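You operate a simulated robot arm through the tools that you are given. There is no shell and no other tool. Be economical: measure what you need, move in short steps, check, and stop when the job is done.

The job below is to be done with a simulated robot arm. You get a single attempt, and the scene is never put back.

JOB
Shut the pump cart down: gate, TURBO switch, orange valve, PUMP switch.
Fine: in that order; the orange valve only when SPEED shows OFF.

Only the result counts: the job must be done as asked and must still hold three seconds after the hand-in. Knocking over, shifting, dropping, spilling or breaking anything else fails it.

ROBOT AND FRAMES
A 7-joint arm with a three-finger gripper on a trunk, on a base that drives. Base frame: it is fixed to the floor where the robot stands at the start and does not move with it; the origin is under the middle of the robot, x ahead of it, y to its left, z up; the surface under the hand at the start is at about z = 0.9. Units: m, degrees, N and s.
Its first joint turns from -166.0 to 166.0 degrees. Places, roughly: blue valve of the pump cart [0.6, 0.2, 1]; green valve of the pump cart [0.4, 0.5, 1]; handwheel of the gate valve [0.7, 0, 1]; oil pump [0.6, 0.4, 0.3]; orange valve of the pump cart [0.6, 0.3, 1]; pump switch of the pump cart [0.7, 0.5, 1]; purple valve of the pump cart [0.4, 0.4, 1]; small chamber [0.9, 0.1, 1]; speed screen [0.6, 0.8, 1.1]; turbo pump [0.9, 0.1, 0.8]; turbo switch of the pump cart [0.7, 0.6, 1]. Payload 2.69 kg.
The tool frame sits at the grasp point between the pads (the TCP): z along the fingers, y along the line on which they close. The tips reach 0.029 m beyond it. The gripper opens to 0.12 m. The gripper's body begins 0.078 m behind the TCP.
Orientation is told as [roll, pitch, yaw] about the base's x, y, z axes, in that order, counted from this pose: with the fingers straight down and closing along the base's y, the tool's x points along the base's -x, its y along +y and its z along -z.

CONTROLS
- The arm moves only by the tool apply_moves. Its argument "plan" is text: rows parted by semicolons, each of 7 numbers parted by spaces: the shift along the tool's x, y, z in units of 200 mm (1.0 is 200 mm), then the turn, a rotation vector about the tool's x, y, z in units of 180 degrees (1.0 is 180 degrees), then the opening, from 0 (shut) to 1 (fully open). In form: tx ty tz ax ay az hand; .... A call has 1 to 20 rows; each row is the pose to reach, as a shift and turn from the pose commanded when the call began, along the tool's axes at that moment. A call with a number of a shift or a turn outside -1 to 1 is refused whole. Rows are played at 5 a second. More than 0.05 m and 8.6 degrees between two rows, or a gripper value outside its range, and nothing of the call is played. A pose out of reach is approached as far as the arm can. The call stops where the force on the tool passes 40 N (or 10 N more than at its start, if that is more) or the arm is blocked; 0.2 s more then pass. The fingers move at their own pace and stop on an object; they squeeze with about 27 N. The grip force told is the motor's: it shows also when the fingers shut on nothing. Time passes only in rows, and 0.2 s behind the last, so rows that repeat a pose let the fingers close. It gives the time, the measured TCP pose, the force on the tool (base axes), the opening and the grip force at its end, in the units of the frame above (readings bear some noise), with the torque about the TCP (base axes, N m) and any sound that the robot's microphone picked up, and new pictures: "views" is both (left out), scene, wrist or none.
- Cameras (640 x 400 px; columns grow to the right, rows downward): "scene" is now at [0.3081, 0.2345, 1.3614]; the picture's right is [0.52, -0.86, 0.00], its down [-0.49, -0.30, -0.82] and it looks along [0.70, 0.42, -0.57] (base axes); focal length 214 px, centre (320, 200). "wrist" rides on the gripper at [0.063, 0, -0.104] in the tool frame; the picture's right is [0.00, 1.00, 0.00], its down [-0.83, 0.00, -0.56] and it looks along [-0.56, 0.00, 0.83] (tool axes); focal length 275 px, centre (320, 200). There is no depth. A picture from a camera that has moved, and an enlarged one, comes with that camera's place and axes in the base frame and with its lens.
- slide_trunk(by): slides the trunk up (or, below 0, down) by that many m; the arm and the scene camera ride with it, the base frame stays. It gives what a move gives, with no picture.
- drive_base(legs): drives the robot by 1 to 6 legs, each [ahead, left, turn to the left] in m, m and degrees, along the robot's own axes; the way and the turn of a leg run together, so that a leg with both is an arc; at most 1.5 m and 180 degrees a leg. The arm and the cameras ride along, it lands a little off, and it stops where it bumps. It gives what a move gives, and a new picture of the scene camera.
- aim_head(pan, tilt): turns the head with the scene camera to pan (to the left, within 143 degrees either way) and tilt (down, from -29 to 69), counted from straight ahead of the robot. It gives what a move gives, and a new picture of the scene camera.
- zoom(camera, box): a new picture of the part [left, top, right, bottom] of that camera's present view, enlarged. The clock stands still meanwhile.
- close_job(): hands the job in; it is judged then, once.

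Work in short steps. Places have to be worked out from the pictures, the camera data and where the tool is seen: move nearer, look again, correct. Check each grasp and each placing, and mend what went wrong. You have 120 turns and 260 pictures in all, those below and enlarged ones among them. Open the gripper and draw the arm clear of the work before you hand the job in, unless the task says otherwise; then end with one line.

The tools are called after ">>>" as name(argument=value, ...) on one line, values as JSON. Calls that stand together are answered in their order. apply_moves: Moves the arm, as the interface text tells. Its arguments: {"type":"object","properties":{"plan":{"type":"string"},"views":{"type":"string","enum":["both","scene","wrist","none"]}},"required":["plan"]} The other tools are called the same way: slide_trunk (by) slides the trunk up or down; drive_base (legs) drives the base; aim_head (pan, tilt) turns the head that bears the scene camera; zoom (camera, box) takes an enlarged picture of a part of a camera's view; close_job () hands the job in.

At the start:

```text
t: 0.0
ee_pos: [0.473, 0.3129, 1.2456]
tool_rot: [0.0, -0.1, 0.0]
ft_force: [-0.5, 0.0, -0.1]
wrist_torque: [-0.01, -0.01, 0.01]
grip_width: 0.12
finger_force: 0.1
trunk travel left (down, up): [-0.35, 0.236]
robot x, y, heading: [0.0024, -0.0019, 0.0]
head pan, tilt: [31.1, 34.9]
```

scene: 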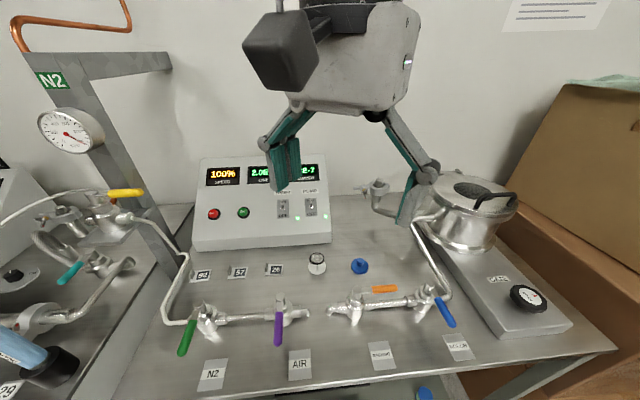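
wrist: 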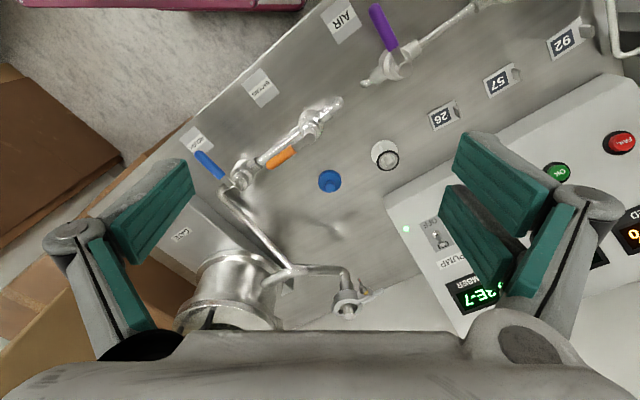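

The cart is in view: panel, valves, gate handwheel at right. I zoom in on the panel, the gate wheel and the labels/notice first.

>>> zoom(camera="scene", box=[190, 140, 350, 240])

>>> zoom(camera="scene", box=[420, 240, 600, 350])

>>> zoom(camera="scene", box=[320, 250, 480, 370])

>>> aim_head(pan=0, tilt=10)

```text
4.00 times, centred on (270, 190) of scene
camera zoom: at [0.3081, 0.2345, 1.3614], right [0.52, -0.86, 0.0], down [-0.49, -0.3, -0.82], along [0.7, 0.42, -0.57], focal length 858 px, centre (520, 240)
```

zoom: 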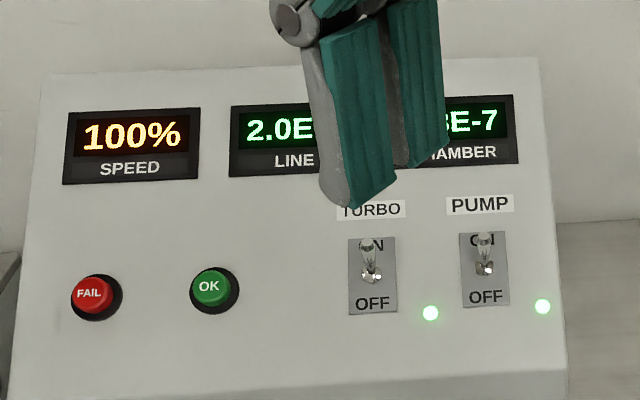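

```text
3.56 times, centred on (510, 295) of scene
camera zoom: at [0.3081, 0.2345, 1.3614], right [0.52, -0.86, 0.0], down [-0.49, -0.3, -0.82], along [0.7, 0.42, -0.57], focal length 763 px, centre (-356, -138)
```

zoom: 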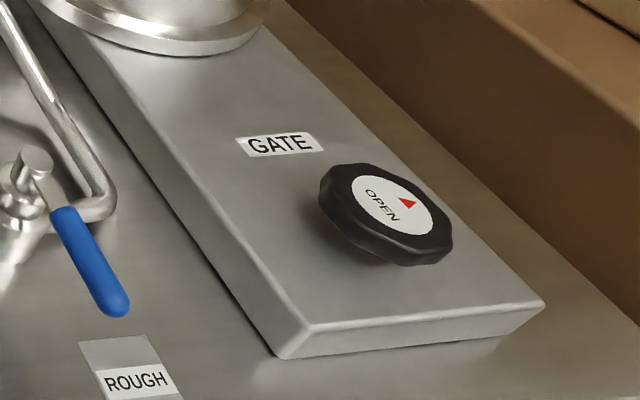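

```text
3.33 times, centred on (400, 310) of scene
camera zoom: at [0.3081, 0.2345, 1.3614], right [0.52, -0.86, 0.0], down [-0.49, -0.3, -0.82], along [0.7, 0.42, -0.57], focal length 715 px, centre (53, -167)
```

zoom: 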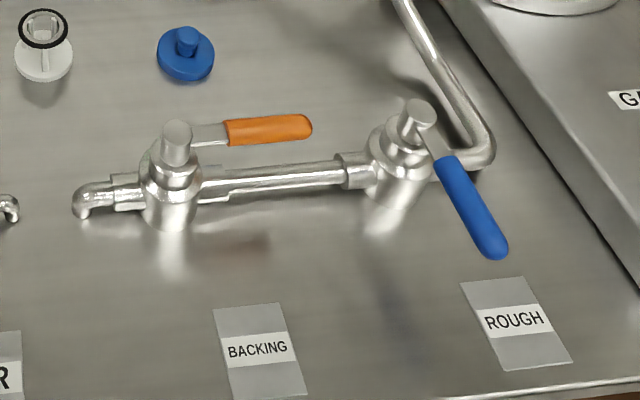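

```text
t: 1.0
ee_pos: [0.476, 0.3136, 1.2461]
tool_rot: [0.1, -0.1, 0.0]
ft_force: [-0.1, 0.1, -0.5]
wrist_torque: [-0.03, 0.01, -0.04]
grip_width: 0.1199
finger_force: 0.0
trunk travel left (down, up): [-0.35, 0.236]
robot x, y, heading: [0.0037, 0.0047, -0.1]
head pan, tilt: [0.0, 10.0]
camera scene: at [0.3256, 0.189, 1.4012], right [0.0, -1.0, 0.0], down [-0.17, 0.0, -0.98], along [0.98, 0.0, -0.17], focal length 214 px, centre (320, 200)
```

scene: 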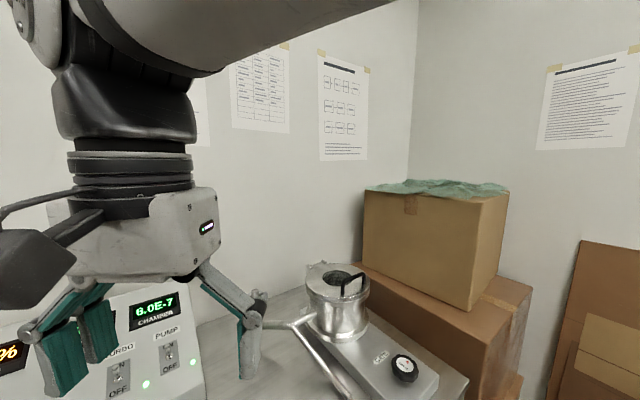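

The gate dial shows OPEN with a red triangle; the orange lever lies along its pipe (open). I check the wall notices for anything useful and return the head to the cart.

>>> zoom(camera="scene", box=[220, 40, 380, 165])

>>> zoom(camera="scene", box=[530, 45, 640, 155])

>>> zoom(camera="scene", box=[360, 330, 450, 390])

>>> aim_head(pan=0, tilt=50)

```text
3.20 times, centred on (300, 102) of scene
camera zoom: at [0.3256, 0.189, 1.4012], right [0.0, -1.0, 0.0], down [-0.17, 0.0, -0.98], along [0.98, 0.0, -0.17], focal length 686 px, centre (384, 512)
```

zoom: 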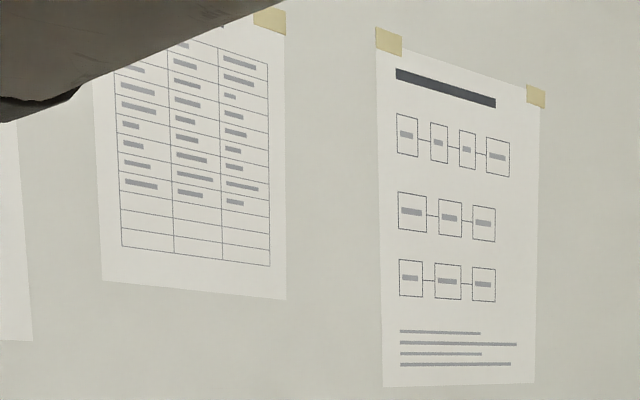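

```text
3.64 times, centred on (585, 100) of scene
camera zoom: at [0.3256, 0.189, 1.4012], right [0.0, -1.0, 0.0], down [-0.17, 0.0, -0.98], along [0.98, 0.0, -0.17], focal length 780 px, centre (-644, 564)
```

zoom: 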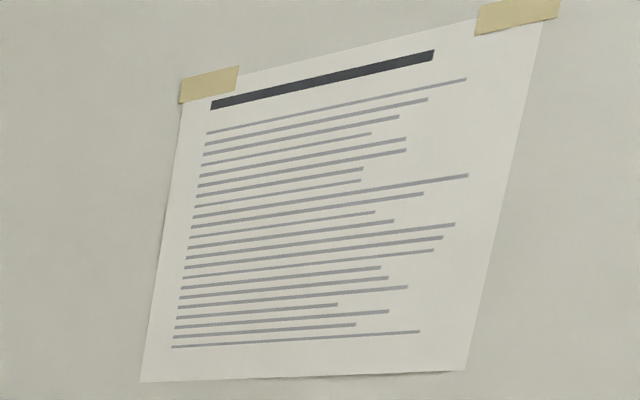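

```text
6.67 times, centred on (405, 360) of scene
camera zoom: at [0.3256, 0.189, 1.4012], right [0.0, -1.0, 0.0], down [-0.17, 0.0, -0.98], along [0.98, 0.0, -0.17], focal length 1430 px, centre (-247, -867)
```

zoom: 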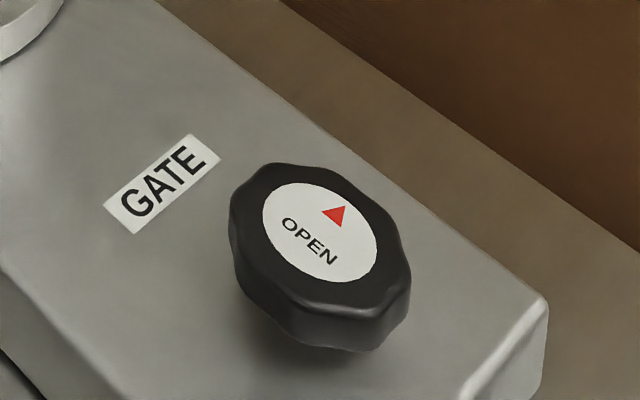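

```text
t: 2.0
ee_pos: [0.473, 0.3129, 1.2451]
tool_rot: [0.0, 0.0, 0.0]
ft_force: [-0.4, 0.2, -0.4]
wrist_torque: [-0.05, 0.01, 0.01]
grip_width: 0.1201
finger_force: 0.0
trunk travel left (down, up): [-0.35, 0.236]
robot x, y, heading: [-0.0002, -0.0001, 0.0]
head pan, tilt: [0.0, 50.0]
camera scene: at [0.3097, 0.189, 1.3395], right [0.0, -1.0, 0.0], down [-0.77, 0.0, -0.64], along [0.64, 0.0, -0.77], focal length 214 px, centre (320, 200)
```

scene: 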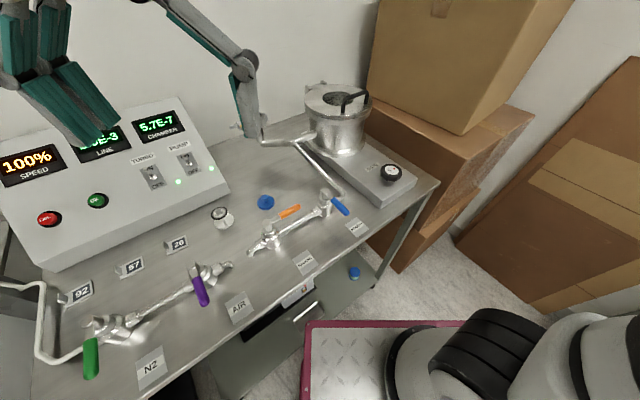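

The three views put the gate wheel at about (0.683, 0.022), top z≈1.0, about 55 mm across. I move the hand over there at height.

>>> apply_moves(plan="-.125 -.18 0 0 0 0 1;-.25 -.36 0 0 0 0 1;-.375 -.54 0 0 0 0 1;-.5 -.72 0 0 0 0 1;-.625 -.9 0 0 0 0 1", views="none")

>>> apply_moves(plan="-.12 -.18 0 0 0 0 1;-.25 -.36 0 0 0 0 1;-.35 -.55 0 0 0 0 1;-.35 -.55 0.2 0 0 0 1")

```text
t: 3.2
ee_pos: [0.599, 0.1353, 1.2441]
tool_rot: [0.0, 0.0, 0.1]
ft_force: [0.1, 0.4, 0.1]
wrist_torque: [-0.02, -0.04, -0.02]
grip_width: 0.1199
finger_force: 0.1
trunk travel left (down, up): [-0.35, 0.236]
robot x, y, heading: [0.0003, -0.001, -0.1]
head pan, tilt: [0.0, 50.0]
```

```text
t: 4.2
ee_pos: [0.6703, 0.0241, 1.208]
tool_rot: [0.1, 0.0, 0.1]
ft_force: [0.2, -0.3, 0.7]
wrist_torque: [0.0, -0.04, -0.01]
grip_width: 0.1198
finger_force: 0.1
trunk travel left (down, up): [-0.35, 0.236]
robot x, y, heading: [0.0003, 0.0006, 0.0]
head pan, tilt: [0.0, 50.0]
camera scene: at [0.3095, 0.1889, 1.3395], right [0.0, -1.0, 0.0], down [-0.77, 0.0, -0.64], along [0.64, 0.0, -0.77], focal length 214 px, centre (320, 200)
camera wrist: at [0.6071, 0.0251, 1.3131], right [-0.01, 1.0, 0.0], down [0.83, 0.0, 0.56], along [0.56, 0.0, -0.83], focal length 275 px, centre (320, 200)
```

scene: 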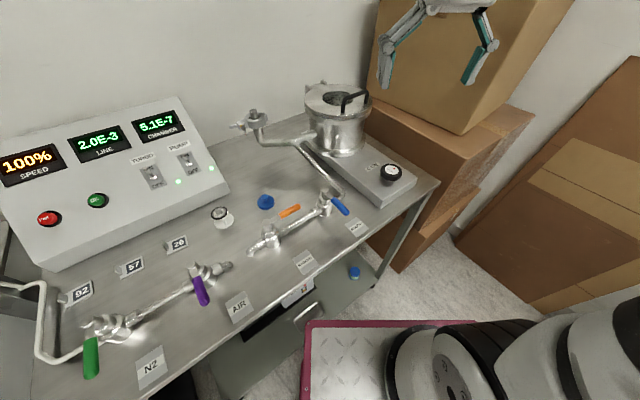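
wrist: 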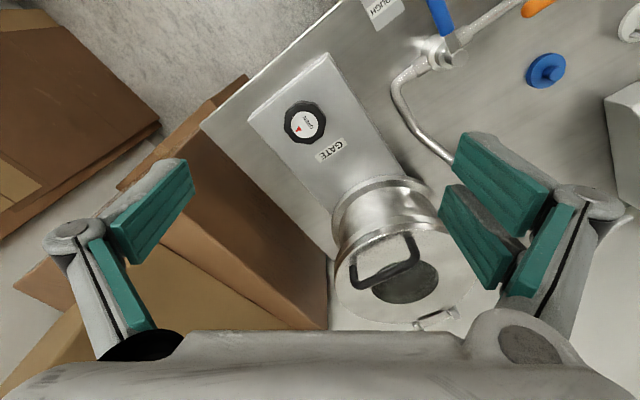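

Combining the wrist view, the wheel comes out lower and further: about (0.725, 0.003), top z≈0.955. I go above it, with the tips still clear, and look again.

>>> apply_moves(plan="-.14 -.06 .15 0 0 0 1;-.275 -.11 .25 0 0 0 1;-.275 -.11 .45 0 0 0 1;-.275 -.11 .65 0 0 0 1;-.275 -.11 .85 0 0 0 1")

```text
t: 5.4
ee_pos: [0.7241, 0.0006, 1.0355]
tool_rot: [0.0, -0.1, -0.1]
ft_force: [-0.5, -0.5, -0.1]
wrist_torque: [0.0, -0.02, -0.01]
grip_width: 0.1198
finger_force: 0.1
trunk travel left (down, up): [-0.35, 0.236]
robot x, y, heading: [-0.0015, -0.0001, 0.1]
head pan, tilt: [0.0, 50.0]
camera scene: at [0.3094, 0.1889, 1.3395], right [0.0, -1.0, 0.0], down [-0.77, 0.0, -0.64], along [0.64, 0.0, -0.77], focal length 214 px, centre (320, 200)
camera wrist: at [0.6609, -0.0009, 1.1393], right [-0.01, 1.0, 0.0], down [0.83, 0.0, 0.56], along [0.56, 0.0, -0.83], focal length 275 px, centre (320, 200)
```

scene: 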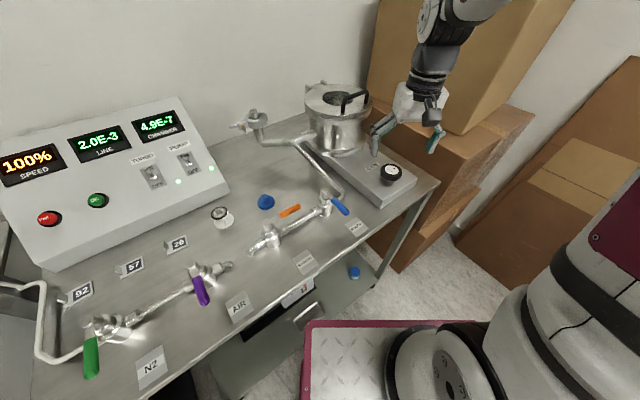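
wrist: 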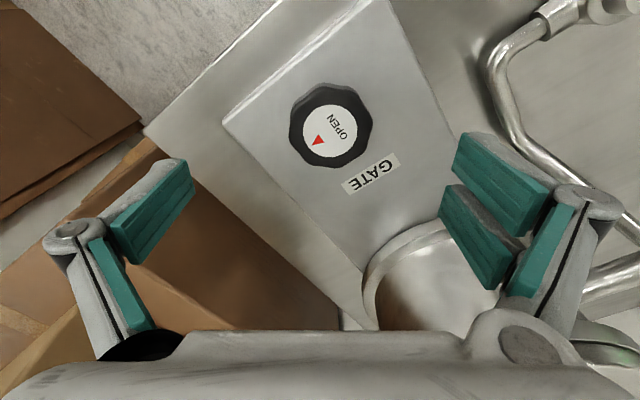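

The wheel is at about (0.724, 0.006), right under the TCP. I descend to TCP z≈0.972 and check against the scene.

>>> apply_moves(plan="0 .027 .12 0 0 0 1;0 .027 .22 0 0 0 1;0 .027 .32 0 0 0 1", views="wrist")

>>> zoom(camera="scene", box=[340, 90, 468, 220])

```text
t: 6.2
ee_pos: [0.7235, 0.0078, 0.9704]
tool_rot: [0.0, 0.0, 0.0]
ft_force: [-0.2, -0.6, 0.3]
wrist_torque: [-0.02, -0.01, 0.0]
grip_width: 0.12
finger_force: 0.1
trunk travel left (down, up): [-0.35, 0.236]
robot x, y, heading: [-0.0006, -0.0004, -0.1]
head pan, tilt: [0.0, 50.0]
camera wrist: at [0.6614, 0.0072, 1.0757], right [-0.01, 1.0, 0.0], down [0.83, 0.0, 0.56], along [0.56, 0.0, -0.83], focal length 275 px, centre (320, 200)
```

wrist: 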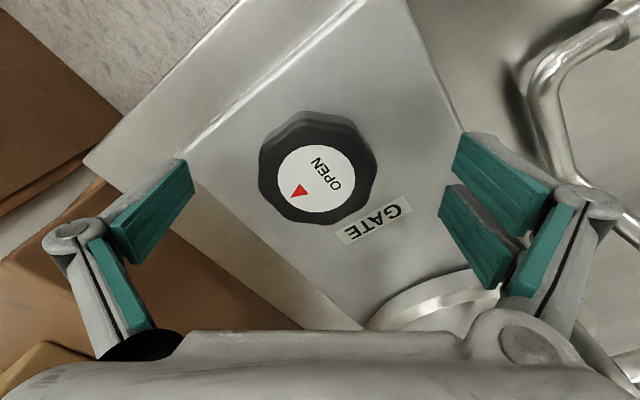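

```text
3.08 times, centred on (404, 155) of scene
camera zoom: at [0.3096, 0.1889, 1.3395], right [0.0, -1.0, 0.0], down [-0.77, 0.0, -0.64], along [0.64, 0.0, -0.77], focal length 660 px, centre (62, 338)
```

zoom: 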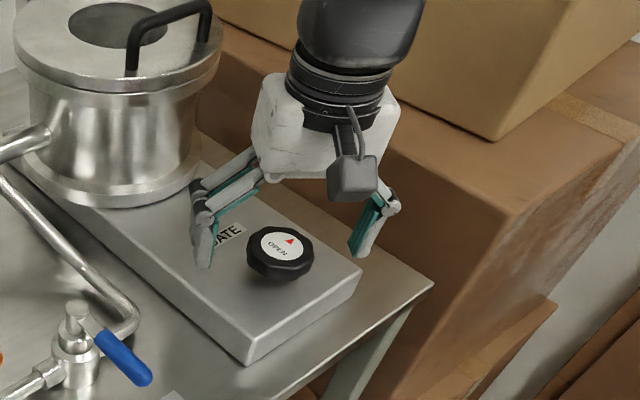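

Refined: wheel at about (0.716, 0.007), top z≈0.97, 53 mm across. I shift a little, grip it, and then see if the grip is good.

>>> apply_moves(plan=".035 0 .04 0 0 0 1;.035 0 .04 0 0 0 .5;.035 0 .04 0 0 0 .3;.035 0 .04 0 0 0 .3;.035 0 .04 0 0 0 .3", views="wrist")

>>> zoom(camera="scene", box=[340, 90, 468, 220])

```text
t: 7.4
ee_pos: [0.718, 0.0052, 0.964]
tool_rot: [0.1, -0.1, -0.1]
ft_force: [-1.8, -5.3, 9.0]
wrist_torque: [-0.11, -0.07, -0.03]
grip_width: 0.0526
finger_force: 45.5
trunk travel left (down, up): [-0.35, 0.236]
robot x, y, heading: [0.004, 0.0011, -0.1]
head pan, tilt: [0.0, 50.0]
camera wrist: at [0.6541, 0.0057, 1.0682], right [0.0, 1.0, 0.0], down [0.83, 0.0, 0.56], along [0.56, 0.0, -0.83], focal length 275 px, centre (320, 200)
```

wrist: 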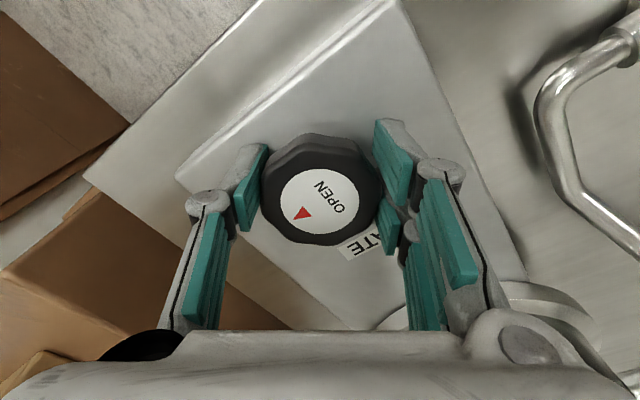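

```text
3.08 times, centred on (404, 155) of scene
camera zoom: at [0.3093, 0.1886, 1.3396], right [0.0, -1.0, 0.0], down [-0.77, 0.0, -0.64], along [0.64, 0.0, -0.77], focal length 660 px, centre (62, 338)
```

zoom: 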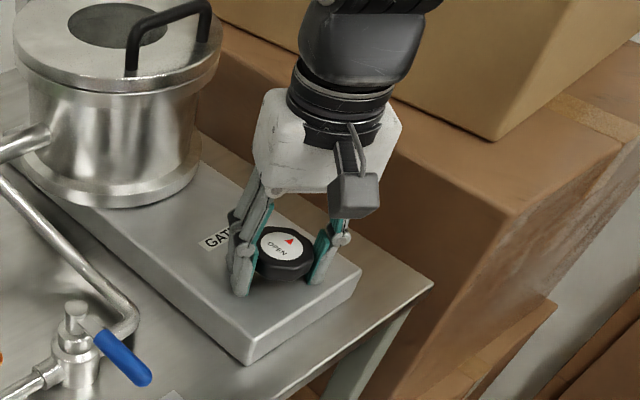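

Good grip at 52.6 mm. I turn clockwise (seen from above, +tool z) about 70° in small steps and watch torque.

>>> apply_moves(plan="0 0 -.01 0 0 .022 .3;0 0 -.01 0 0 .055 .3;0 0 -.01 0 0 .09 .3;0 0 -.01 0 0 .13 .3;0 0 -.01 0 0 .17 .3;0 0 -.01 0 0 .21 .3;0 0 -.01 0 0 .25 .3;0 0 -.01 0 0 .29 .3;0 0 -.01 0 0 .33 .3;0 0 -.01 0 0 .37 .3;0 0 -.01 0 0 .39 .3")

```text
t: 8.7
ee_pos: [0.7176, 0.008, 0.9635]
tool_rot: [0.0, 0.0, -31.2]
ft_force: [7.0, 0.2, -17.7]
wrist_torque: [-0.01, -0.77, 0.06]
grip_width: 0.0521
finger_force: 45.3
trunk travel left (down, up): [-0.35, 0.236]
robot x, y, heading: [-0.0021, 0.0013, 0.4]
head pan, tilt: [0.0, 50.0]
stopped in row 6: the force on the tool passed its limit at 42 N (the readings are from after the stop); the commanded pose is now the measured one
camera scene: at [0.3105, 0.1892, 1.3393], right [0.0, -1.0, 0.0], down [-0.77, 0.0, -0.64], along [0.64, 0.0, -0.77], focal length 214 px, centre (320, 200)
camera wrist: at [0.6642, 0.0412, 1.0685], right [0.51, 0.86, 0.0], down [0.71, -0.43, 0.55], along [0.48, -0.28, -0.83], focal length 275 px, centre (320, 200)
```

scene: 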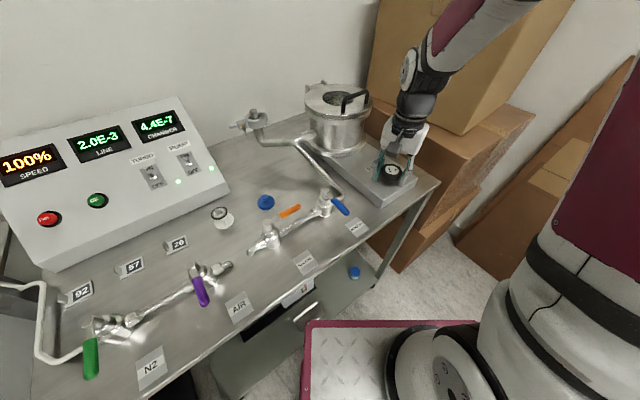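
wrist: 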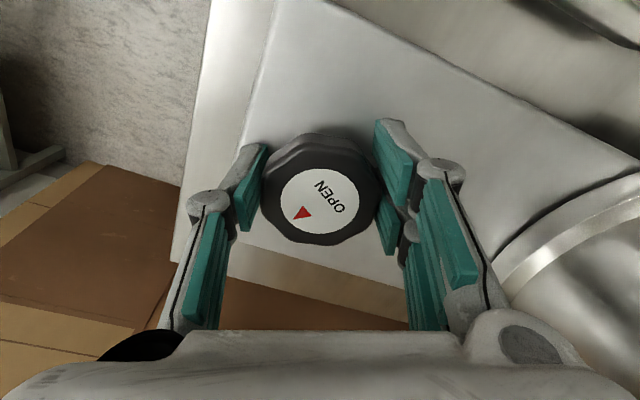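

The wheel turned with the hand by 31°; the stop came from my 2 mm lift pulling on it (force along z). I continue without lift, slower.

>>> apply_moves(plan="0 0 0.008 0 0 0 .4;0 0 0.008 0 0 0 .3;0 0 0.008 0 0 0 .3;0 0 0.008 0 0 .03 .3;0 0 .008 0 0 .06 .3;0 0 .008 0 0 .09 .3;0 0 .008 0 0 .12 .3;0 0 .008 0 0 .15 .3;0 0 .008 0 0 .18 .3;0 0 .008 0 0 .21 .3;0 0 .008 0 0 .24 .3;0 0 .008 0 0 .27 .3;0 0 .008 0 0 .3 .3;0 0 .008 0 0 .33 .3", views="wrist")

```text
t: 11.0
ee_pos: [0.7205, 0.012, 0.9638]
tool_rot: [0.3, 0.0, -69.3]
ft_force: [2.5, 4.2, -2.7]
wrist_torque: [-0.14, -0.02, 0.04]
grip_width: 0.0526
finger_force: 44.4
trunk travel left (down, up): [-0.35, 0.236]
robot x, y, heading: [-0.0017, 0.0002, -0.0]
head pan, tilt: [0.0, 50.0]
stopped in row 11: the force on the tool passed its limit at 41 N (the readings are from after the stop); the commanded pose is now the measured one
camera wrist: at [0.6978, 0.0698, 1.0683], right [0.93, 0.36, 0.01], down [0.29, -0.78, 0.56], along [0.2, -0.52, -0.83], focal length 275 px, centre (320, 200)
```

wrist: 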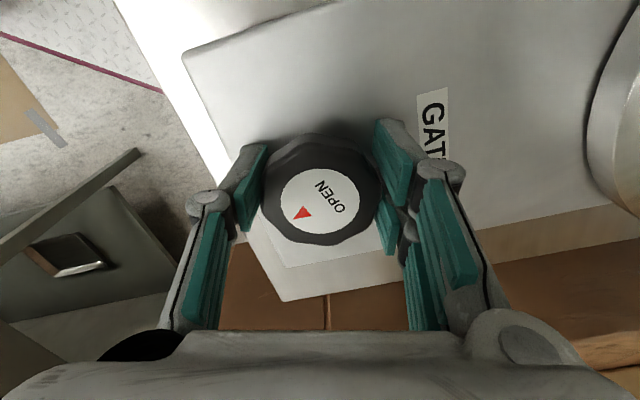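

The stresses fit a wheel axis at about (0.7235, 0.005), 7 mm off my TCP along tool −x. I release, recentre, re-grip and continue turning clockwise.

>>> apply_moves(plan="0 0 0 0 0 0 .6;-.018 0 0 0 0 0 .6;-.035 0 0 0 0 0 .6;-.035 0 0 0 0 0 .3;-.035 0 0 0 0 0 .3;-.035 0 0 0 0 0 .3;-.035 0 0 0 0 0.03 .3;-.035 0 0 0 0 .06 .3;-.035 0 0 0 0 .09 .3;-.035 0 0 0 0 .12 .3;-.035 0 0 0 0 .15 .3;-.035 0 0 0 0 .18 .3;-.035 0 0 0 0 .21 .3;-.035 0 0 0 0 .24 .3;-.035 0 0 0 0 .27 .3;-.035 0 0 0 0 .3 .3")

```text
t: 14.4
ee_pos: [0.7219, 0.0045, 0.9651]
tool_rot: [0.1, 0.4, -123.4]
ft_force: [-14.3, -5.3, 27.1]
wrist_torque: [0.08, 0.0, 0.01]
grip_width: 0.0522
finger_force: 45.0
trunk travel left (down, up): [-0.35, 0.236]
robot x, y, heading: [-0.0008, 0.0011, -0.1]
head pan, tilt: [0.0, 50.0]
camera scene: at [0.3083, 0.1891, 1.3399], right [0.0, -1.0, 0.0], down [-0.77, 0.0, -0.64], along [0.64, 0.0, -0.77], focal length 214 px, centre (320, 200)
camera wrist: at [0.7559, 0.0566, 1.0698], right [0.84, -0.55, 0.0], down [-0.46, -0.7, 0.55], along [-0.3, -0.46, -0.83], focal length 275 px, centre (320, 200)
```

scene: 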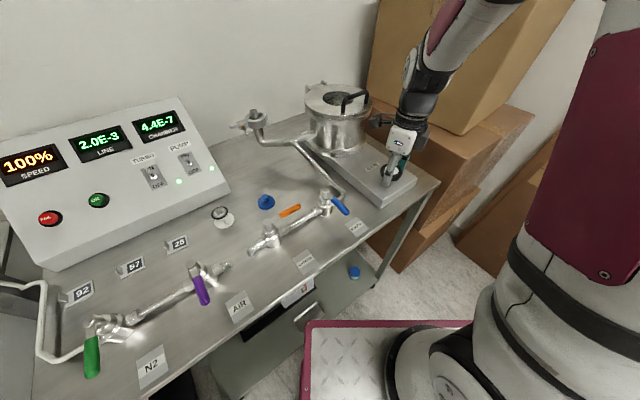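
wrist: 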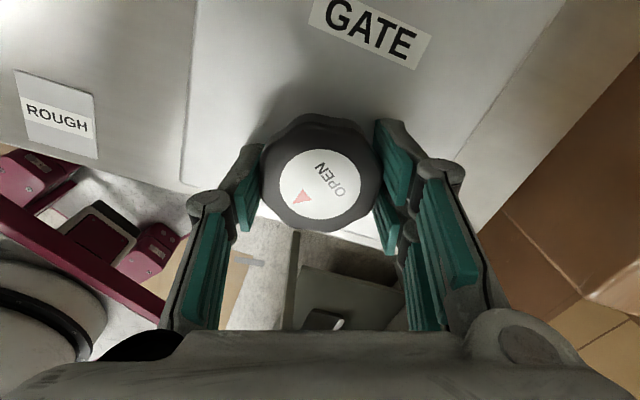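

Wheel now ~123° clockwise from the start. I relax the grip to shed the z force and carry on.

>>> apply_moves(plan="0 0 -.005 0 0 0 .6;0 0 -.01 0 0 0 .6;0 0 -.01 0 0 0 .3;0 0 -.01 0 0 0 .3;0 0 -.01 0 0 0 .3;0 0 -.01 0 0 0.03 .3;0 0 -.01 0 0 .06 .3;0 0 -.01 0 0 .09 .3;0 0 -.01 0 0 .12 .3;0 0 -.01 0 0 .15 .3;0 0 -.01 0 0 .18 .3;0 0 -.01 0 0 .21 .3;0 0 -.01 0 0 .24 .3;0 0 -.01 0 0 .27 .3;0 0 -.01 0 0 .3 .3")

```text
t: 17.6
ee_pos: [0.7215, 0.0064, 0.9663]
tool_rot: [-0.2, 0.2, -177.4]
ft_force: [-12.1, 22.8, 0.7]
wrist_torque: [0.37, -0.58, 0.04]
grip_width: 0.0522
finger_force: 45.6
trunk travel left (down, up): [-0.35, 0.236]
robot x, y, heading: [0.0004, -0.0015, 0.0]
head pan, tilt: [0.0, 50.0]
camera scene: at [0.3092, 0.1903, 1.3394], right [0.0, -1.0, 0.0], down [-0.77, 0.0, -0.64], along [0.64, 0.0, -0.77], focal length 214 px, centre (320, 200)
camera wrist: at [0.7847, 0.0085, 1.0711], right [0.05, -1.0, 0.0], down [-0.83, -0.04, 0.55], along [-0.55, -0.03, -0.83], focal length 275 px, centre (320, 200)
```

scene: 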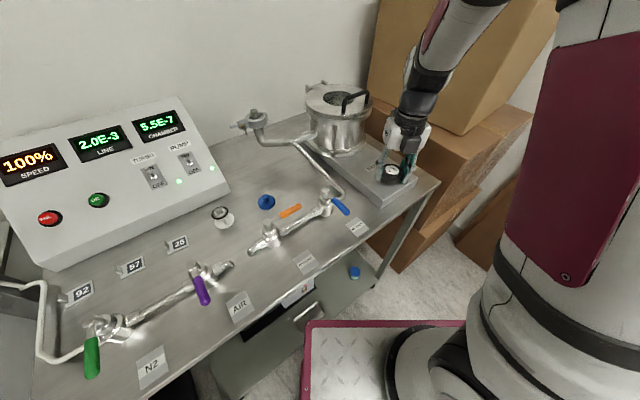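
wrist: 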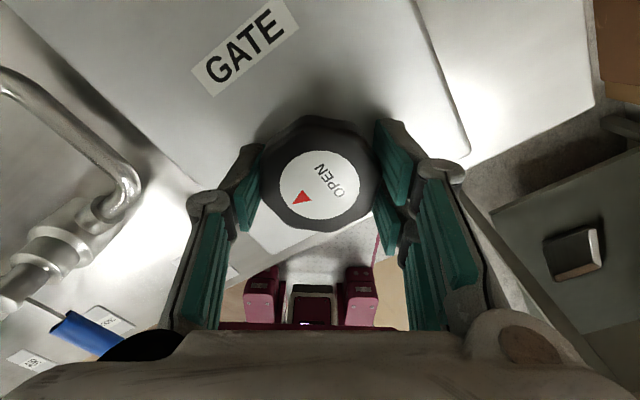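

Half a turn so far, and CHAMBER pressure begins to rise (4.4→5.5E-7), as expected for closing. I continue.

>>> apply_moves(plan="0 0 0 0 0 0 .6;0 0 0 0 0 0 .6;0 0 0 0 0 0 .3;0 0 0 0 0 0 .3;0 0 0 0 0 0 .3;0 0 0 0 0 0.03 .3;0 0 0 0 0 .06 .3;0 0 0 0 0 .09 .3;0 0 0 0 0 .12 .3;0 0 0 0 0 .15 .3;0 0 0 0 0 .18 .3;0 0 0 0 0 .21 .3;0 0 0 0 0 .24 .3;0 0 0 0 0 .27 .3;0 0 0 0 0 .3 .3")

```text
t: 19.8
ee_pos: [0.7233, 0.0048, 0.9672]
tool_rot: [-0.3, 0.3, 156.5]
ft_force: [-4.9, 2.7, 12.9]
wrist_torque: [-0.41, 0.23, 0.01]
grip_width: 0.0528
finger_force: 45.4
trunk travel left (down, up): [-0.35, 0.236]
robot x, y, heading: [-0.0008, 0.0011, -0.3]
head pan, tilt: [0.0, 50.0]
stopped in row 11: the force on the tool passed its limit at 42 N (the readings are from after the stop); the commanded pose is now the measured one
camera scene: at [0.3092, 0.1896, 1.3395], right [0.0, -1.0, 0.0], down [-0.77, 0.0, -0.64], along [0.64, 0.0, -0.77], focal length 214 px, centre (320, 200)
camera wrist: at [0.7806, -0.0199, 1.0716], right [-0.39, -0.92, -0.01], down [-0.77, 0.33, 0.55], along [-0.5, 0.22, -0.83], focal length 275 px, centre (320, 200)
```

scene: 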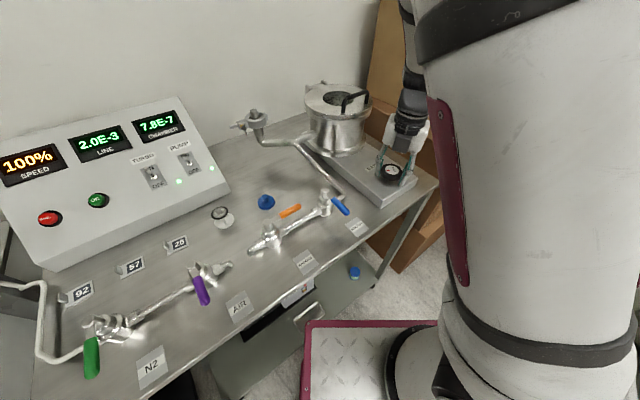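
wrist: 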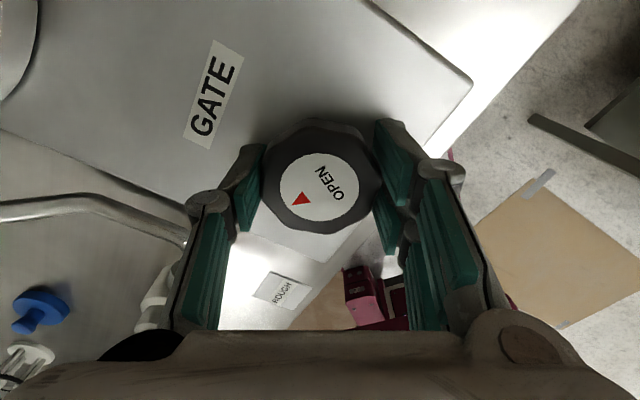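

The arm's elbow is winding up, so I release, lift clear, and unwind the wrist ~170° before continuing.

>>> apply_moves(plan="0 0 0 0 0 0 1;0 0 0 0 0 0 1;0 0 0 0 0 0 1;0 0 -.15 0 0 0 1;0 0 -.3 0 0 0 1", views="wrist")

>>> apply_moves(plan="0 0 0 0 0 -.045 1;0 0 0 0 0 -.09 1;0 0 0 0 0 -.135 1;0 0 0 0 0 -.18 1;0 0 0 0 0 -.225 1;0 0 0 0 0 -.27 1;0 0 0 0 0 -.315 1;0 0 0 0 0 -.36 1;0 0 0 0 0 -.405 1;0 0 0 0 0 -.45 1;0 0 0 0 0 -.495 1;0 0 0 0 0 -.54 1;0 0 0 0 0 -.585 1;0 0 0 0 0 -.63 1;0 0 0 0 0 -.675 1;0 0 0 0 0 -.72 1;0 0 0 0 0 -.765 1;0 0 0 0 0 -.81 1;0 0 0 0 0 -.855 1;0 0 0 0 0 -.9 1")

```text
t: 21.0
ee_pos: [0.7231, 0.0055, 1.0264]
tool_rot: [-0.4, 0.3, 156.5]
ft_force: [-0.1, 0.3, 0.6]
wrist_torque: [0.02, 0.02, 0.02]
grip_width: 0.1201
finger_force: 0.2
trunk travel left (down, up): [-0.35, 0.236]
robot x, y, heading: [-0.001, -0.0006, -0.2]
head pan, tilt: [0.0, 50.0]
camera wrist: at [0.781, -0.0199, 1.1313], right [-0.4, -0.92, -0.01], down [-0.77, 0.33, 0.55], along [-0.5, 0.22, -0.83], focal length 275 px, centre (320, 200)
```

wrist: 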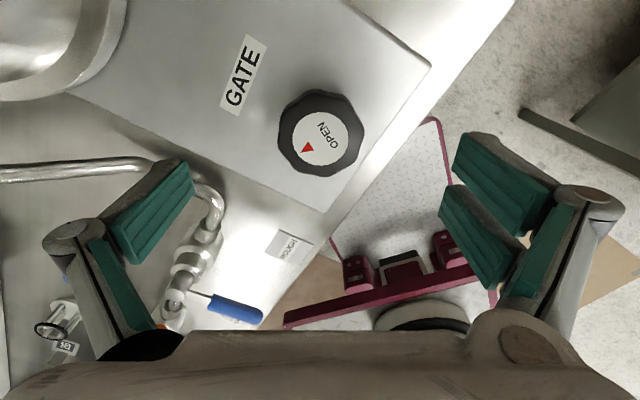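

```text
t: 25.2
ee_pos: [0.7221, 0.0054, 1.0266]
tool_rot: [0.4, -0.2, -41.6]
ft_force: [-0.3, -0.7, 1.0]
wrist_torque: [-0.01, 0.02, 0.02]
grip_width: 0.1199
finger_force: 0.1
trunk travel left (down, up): [-0.35, 0.236]
robot x, y, heading: [0.0027, 0.0002, 0.1]
head pan, tilt: [0.0, 50.0]
camera scene: at [0.3098, 0.1894, 1.3394], right [0.0, -1.0, 0.0], down [-0.77, 0.0, -0.64], along [0.64, 0.0, -0.77], focal length 214 px, centre (320, 200)
camera wrist: at [0.6751, 0.0457, 1.1308], right [0.66, 0.75, 0.01], down [0.62, -0.55, 0.56], along [0.42, -0.36, -0.83], focal length 275 px, centre (320, 200)
```

scene: 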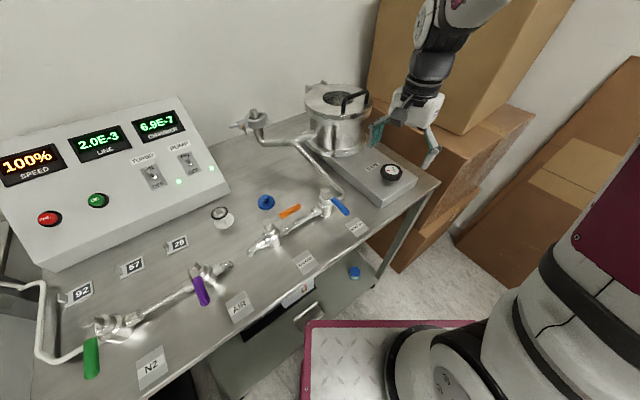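
wrist: 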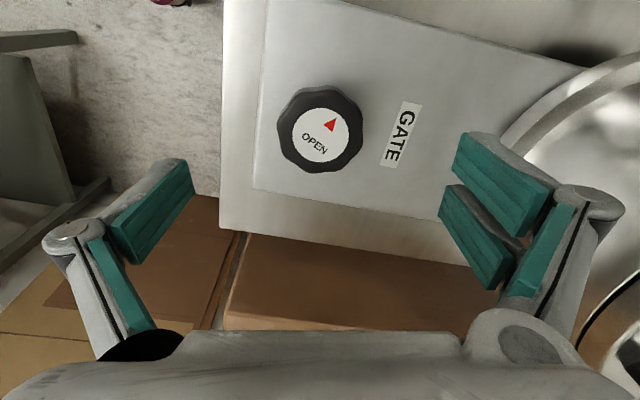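

Wrist unwound to −42°. I descend again by 60 mm, grip, and continue clockwise.

>>> apply_moves(plan="0 0 .15 0 0 0 1;0 0 .3 0 0 0 1;0 0 .3 0 0 0 .3;0 0 .3 0 0 0 .3;0 0 .3 0 0 0 .3;0 0 .3 0 0 0.03 .3;0 0 .3 0 0 .06 .3;0 0 .3 0 0 .09 .3;0 0 .3 0 0 .12 .3;0 0 .3 0 0 .15 .3;0 0 .3 0 0 .18 .3;0 0 .3 0 0 .21 .3;0 0 .3 0 0 .24 .3;0 0 .3 0 0 .27 .3;0 0 .3 0 0 .3 .3;0 0 .3 0 0 .33 .3;0 0 .3 0 0 .36 .3", views="wrist")

```text
t: 28.8
ee_pos: [0.7226, 0.0033, 0.9671]
tool_rot: [0.4, 0.4, -106.6]
ft_force: [-8.4, -15.1, 21.8]
wrist_torque: [-0.47, -0.14, 0.2]
grip_width: 0.0527
finger_force: 44.7
trunk travel left (down, up): [-0.35, 0.236]
robot x, y, heading: [-0.0025, -0.0008, 0.1]
head pan, tilt: [0.0, 50.0]
camera wrist: at [0.7392, 0.0639, 1.0723], right [0.96, -0.28, 0.01], down [-0.24, -0.8, 0.55], along [-0.15, -0.53, -0.83], focal length 275 px, centre (320, 200)
```

wrist: 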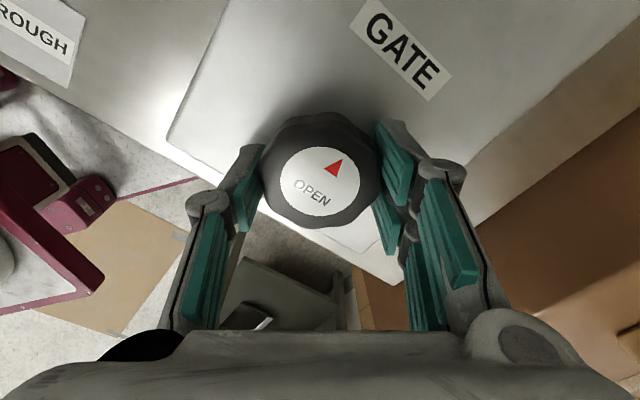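

The wheel still follows the hand; the torque is up a bit (0.2 Nm). I relax and turn another ~60°.

>>> apply_moves(plan="0 0 -.01 0 0 0 .6;0 0 -.01 0 0 0 .6;0 0 -.01 0 0 0 .3;0 0 -.01 0 0 0 .3;0 0 -.01 0 0 0 .3;0 0 -.01 0 0 0.03 .3;0 0 -.01 0 0 .06 .3;0 0 -.01 0 0 .09 .3;0 0 -.01 0 0 .12 .3;0 0 -.01 0 0 .15 .3;0 0 -.01 0 0 .18 .3;0 0 -.01 0 0 .21 .3;0 0 -.01 0 0 .24 .3;0 0 -.01 0 0 .27 .3;0 0 -.01 0 0 .3 .3;0 0 -.01 0 0 .33 .3;0 0 -.01 0 0 .36 .3", views="both")

```text
t: 32.4
ee_pos: [0.7238, 0.0064, 0.9685]
tool_rot: [-0.3, 0.4, -171.3]
ft_force: [-17.3, 23.2, 1.7]
wrist_torque: [0.46, 0.16, 0.99]
grip_width: 0.0528
finger_force: 45.0
trunk travel left (down, up): [-0.35, 0.236]
robot x, y, heading: [0.0032, -0.0006, -0.2]
head pan, tilt: [0.0, 50.0]
camera scene: at [0.3091, 0.1904, 1.3395], right [0.0, -1.0, 0.0], down [-0.77, 0.0, -0.64], along [0.64, 0.0, -0.77], focal length 214 px, centre (320, 200)
camera wrist: at [0.7852, 0.0155, 1.0729], right [0.16, -0.99, 0.0], down [-0.82, -0.13, 0.55], along [-0.54, -0.08, -0.84], focal length 275 px, centre (320, 200)
```

scene: 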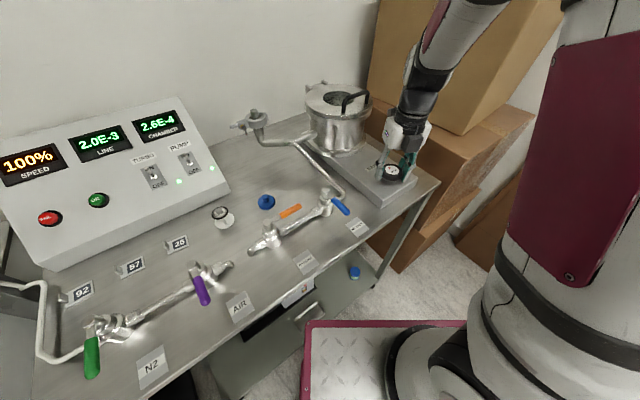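
wrist: 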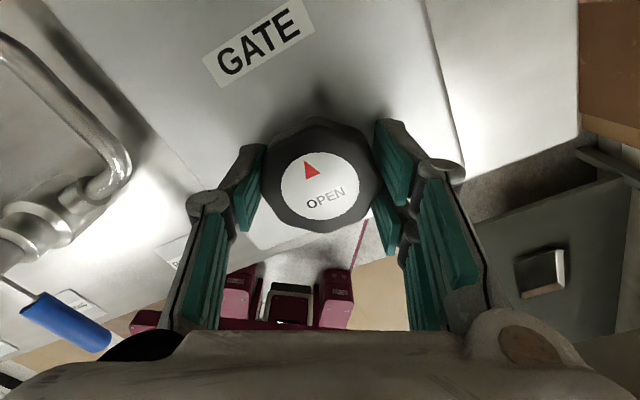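

CHAMBER has jumped to 2.6E-4, torque reached ~1 Nm and the wheel began slipping in the pads: the gate is at its closed stop. I release, lift, and unwind the wrist.

>>> apply_moves(plan="0 0 0 0 0 0 1;0 0 0 0 0 0 1;0 0 0 0 0 0 1;0 0 -.2 0 0 0 1;0 0 -.4 0 0 0 1;0 0 -.6 0 0 0 1;0 0 -.8 0 0 0 1;0 0 -1 0 0 0 1", views="wrist")

>>> apply_moves(plan="0 0 0 0 0 -.047 1;0 0 0 0 0 -.094 1;0 0 0 0 0 -.141 1;0 0 0 0 0 -.188 1;0 0 0 0 0 -.235 1;0 0 0 0 0 -.282 1;0 0 0 0 0 -.329 1;0 0 0 0 0 -.376 1;0 0 0 0 0 -.423 1;0 0 0 0 0 -.47 1;0 0 0 0 0 -.517 1;0 0 0 0 0 -.564 1;0 0 0 0 0 -.611 1;0 0 0 0 0 -.658 1;0 0 0 0 0 -.705 1;0 0 0 0 0 -.752 1;0 0 0 0 0 -.799 1;0 0 0 0 0 -.846 1;0 0 0 0 0 -.893 1;0 0 0 0 0 -.94 1")

>>> zoom(camera="scene", box=[340, 110, 440, 210])

>>> zoom(camera="scene", box=[70, 100, 230, 220])

```text
t: 34.2
ee_pos: [0.7262, 0.0039, 1.1684]
tool_rot: [-0.2, 0.5, -171.2]
ft_force: [-0.3, -0.7, -0.1]
wrist_torque: [0.0, 0.0, 0.03]
grip_width: 0.1198
finger_force: 0.2
trunk travel left (down, up): [-0.35, 0.236]
robot x, y, heading: [-0.0002, -0.0006, 0.0]
head pan, tilt: [0.0, 50.0]
camera wrist: at [0.7863, 0.0136, 1.2734], right [0.16, -0.99, 0.0], down [-0.82, -0.13, 0.55], along [-0.54, -0.08, -0.84], focal length 275 px, centre (320, 200)
```

wrist: 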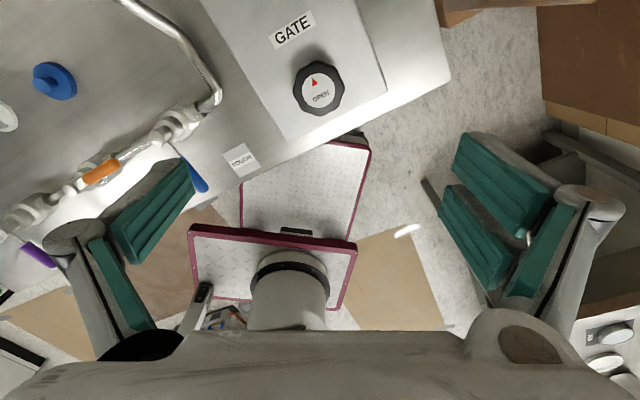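

```text
t: 38.4
ee_pos: [0.7219, 0.003, 1.1681]
tool_rot: [0.2, -0.4, -1.7]
ft_force: [0.3, -0.5, 0.3]
wrist_torque: [-0.04, 0.01, 0.03]
grip_width: 0.12
finger_force: 0.0
trunk travel left (down, up): [-0.35, 0.236]
robot x, y, heading: [-0.0027, -0.0021, 0.2]
head pan, tilt: [0.0, 50.0]
camera scene: at [0.3098, 0.1894, 1.3394], right [0.0, -1.0, 0.0], down [-0.77, 0.0, -0.64], along [0.64, 0.0, -0.77], focal length 214 px, centre (320, 200)
camera wrist: at [0.6587, 0.0052, 1.2719], right [0.03, 1.0, 0.0], down [0.83, -0.02, 0.56], along [0.56, -0.01, -0.83], focal length 275 px, centre (320, 200)
```

scene: 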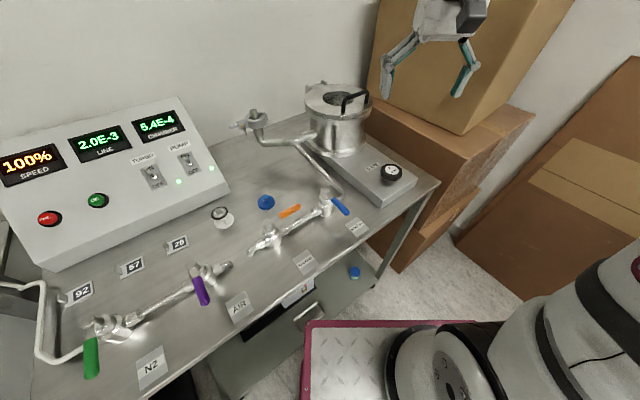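
wrist: 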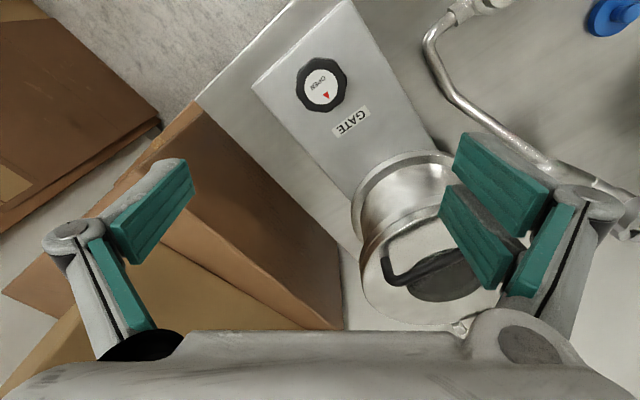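

```text
4.00 times, centred on (390, 160) of scene
camera zoom: at [0.3098, 0.1894, 1.3394], right [0.0, -1.0, 0.0], down [-0.77, 0.0, -0.64], along [0.64, 0.0, -0.77], focal length 858 px, centre (40, 360)
```

zoom: 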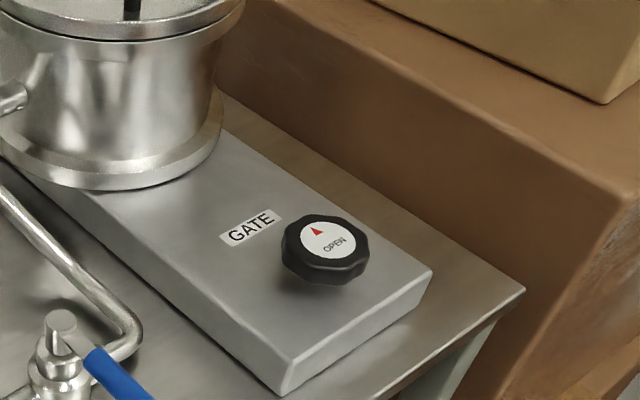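

```text
3.33 times, centred on (150, 160) of scene
camera zoom: at [0.3098, 0.1894, 1.3394], right [0.0, -1.0, 0.0], down [-0.77, 0.0, -0.64], along [0.64, 0.0, -0.77], focal length 715 px, centre (887, 333)
```

zoom: 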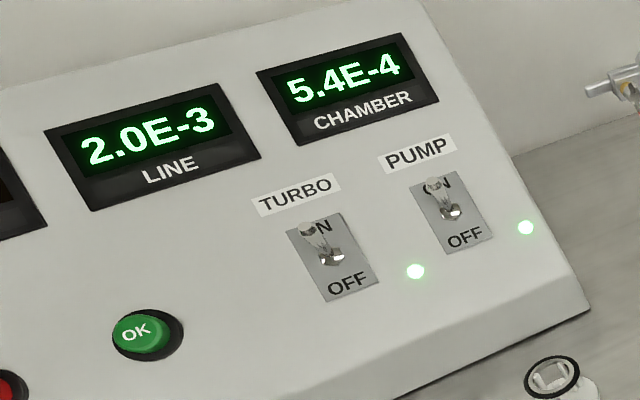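

Gate: wheel is about 290° round and CHAMBER is at 5.4E-4 and rising. Next the TURBO switch: I put it at about (0.663, 0.570, ~1.02), on a panel facing roughly (−0.89, −0.46). I move in front of it, facing the panel.

>>> apply_moves(plan=".057 .2 0 0 0 0 1;.114 .4 0 0 0 0 .5;.171 .6 0 0 0 0 0;.228 .8 0 0 0 0 0;.285 1 0 0 0 0 0", views="none")

>>> apply_moves(plan=".057 .2 0 0 0 0 0;.114 .4 0 0 0 0 0;.171 .6 0 0 0 0 0;.228 .8 0 0 0 0 0;.285 1 0 0 0 0 0", views="none")

>>> apply_moves(plan=".057 .2 0 0 0 -.04 0;.114 .4 0 0 0 -.08 0;.17 .6 0 0 0 -.12 0;.17 .6 0 0 0 -.16 0")

>>> aim_head(pan=40, tilt=35)

```text
t: 39.6
ee_pos: [0.6748, 0.2109, 1.169]
tool_rot: [0.3, -0.4, -2.0]
ft_force: [-0.7, -1.6, 0.2]
wrist_torque: [0.07, 0.0, 0.04]
grip_width: 0.0002
finger_force: 26.7
trunk travel left (down, up): [-0.35, 0.236]
robot x, y, heading: [-0.0028, -0.0002, -0.0]
head pan, tilt: [0.0, 50.0]
```

```text
t: 40.8
ee_pos: [0.6216, 0.4093, 1.1671]
tool_rot: [0.3, -0.4, -2.0]
ft_force: [-0.1, 0.3, -0.1]
wrist_torque: [0.08, -0.02, -0.01]
grip_width: 0.0
finger_force: 26.9
trunk travel left (down, up): [-0.35, 0.236]
robot x, y, heading: [-0.0044, -0.0027, 0.0]
head pan, tilt: [0.0, 50.0]
```

```text
t: 41.8
ee_pos: [0.5947, 0.5323, 1.1695]
tool_rot: [0.0, -0.5, 27.0]
ft_force: [0.0, -1.1, 0.1]
wrist_torque: [-0.01, 0.0, 0.05]
grip_width: 0.0
finger_force: 26.5
trunk travel left (down, up): [-0.35, 0.236]
robot x, y, heading: [0.0046, 0.0036, 0.1]
head pan, tilt: [0.0, 50.0]
camera scene: at [0.3097, 0.1895, 1.3394], right [0.0, -1.0, 0.0], down [-0.77, 0.0, -0.64], along [0.64, 0.0, -0.77], focal length 214 px, centre (320, 200)
camera wrist: at [0.5374, 0.5033, 1.2731], right [-0.46, 0.89, 0.0], down [0.74, 0.38, 0.56], along [0.5, 0.26, -0.83], focal length 275 px, centre (320, 200)
```

scene: 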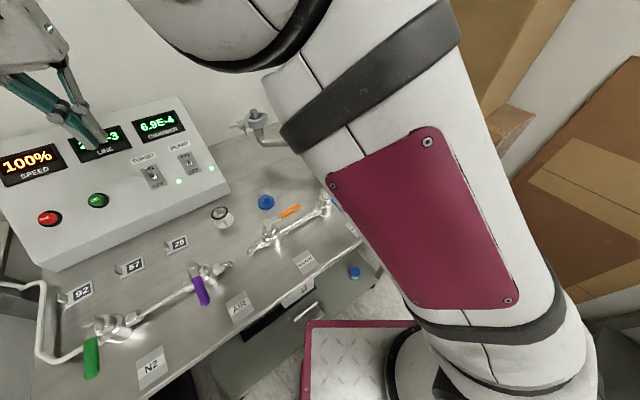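
wrist: 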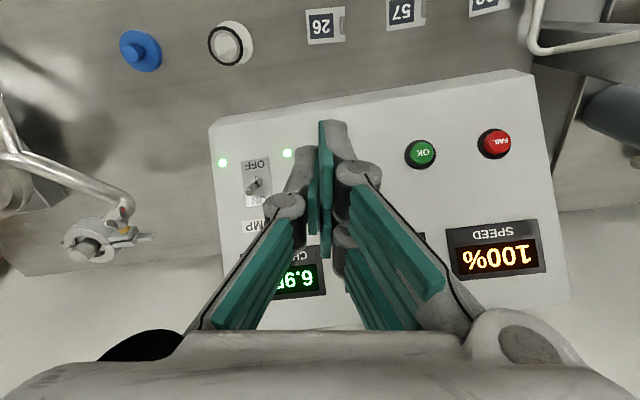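

```text
t: 42.9
ee_pos: [0.5951, 0.532, 1.1685]
tool_rot: [-0.1, -0.5, 26.7]
ft_force: [-0.4, -0.5, -0.7]
wrist_torque: [0.0, -0.02, 0.0]
grip_width: 0.0001
finger_force: 27.1
trunk travel left (down, up): [-0.35, 0.236]
robot x, y, heading: [-0.0021, -0.0003, -0.2]
head pan, tilt: [40.0, 35.0]
camera scene: at [0.3003, 0.246, 1.3611], right [0.64, -0.77, 0.0], down [-0.44, -0.37, -0.82], along [0.63, 0.53, -0.57], focal length 214 px, centre (320, 200)
```

scene: 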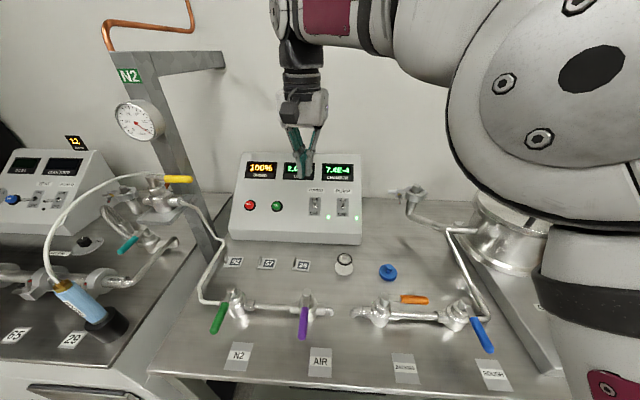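

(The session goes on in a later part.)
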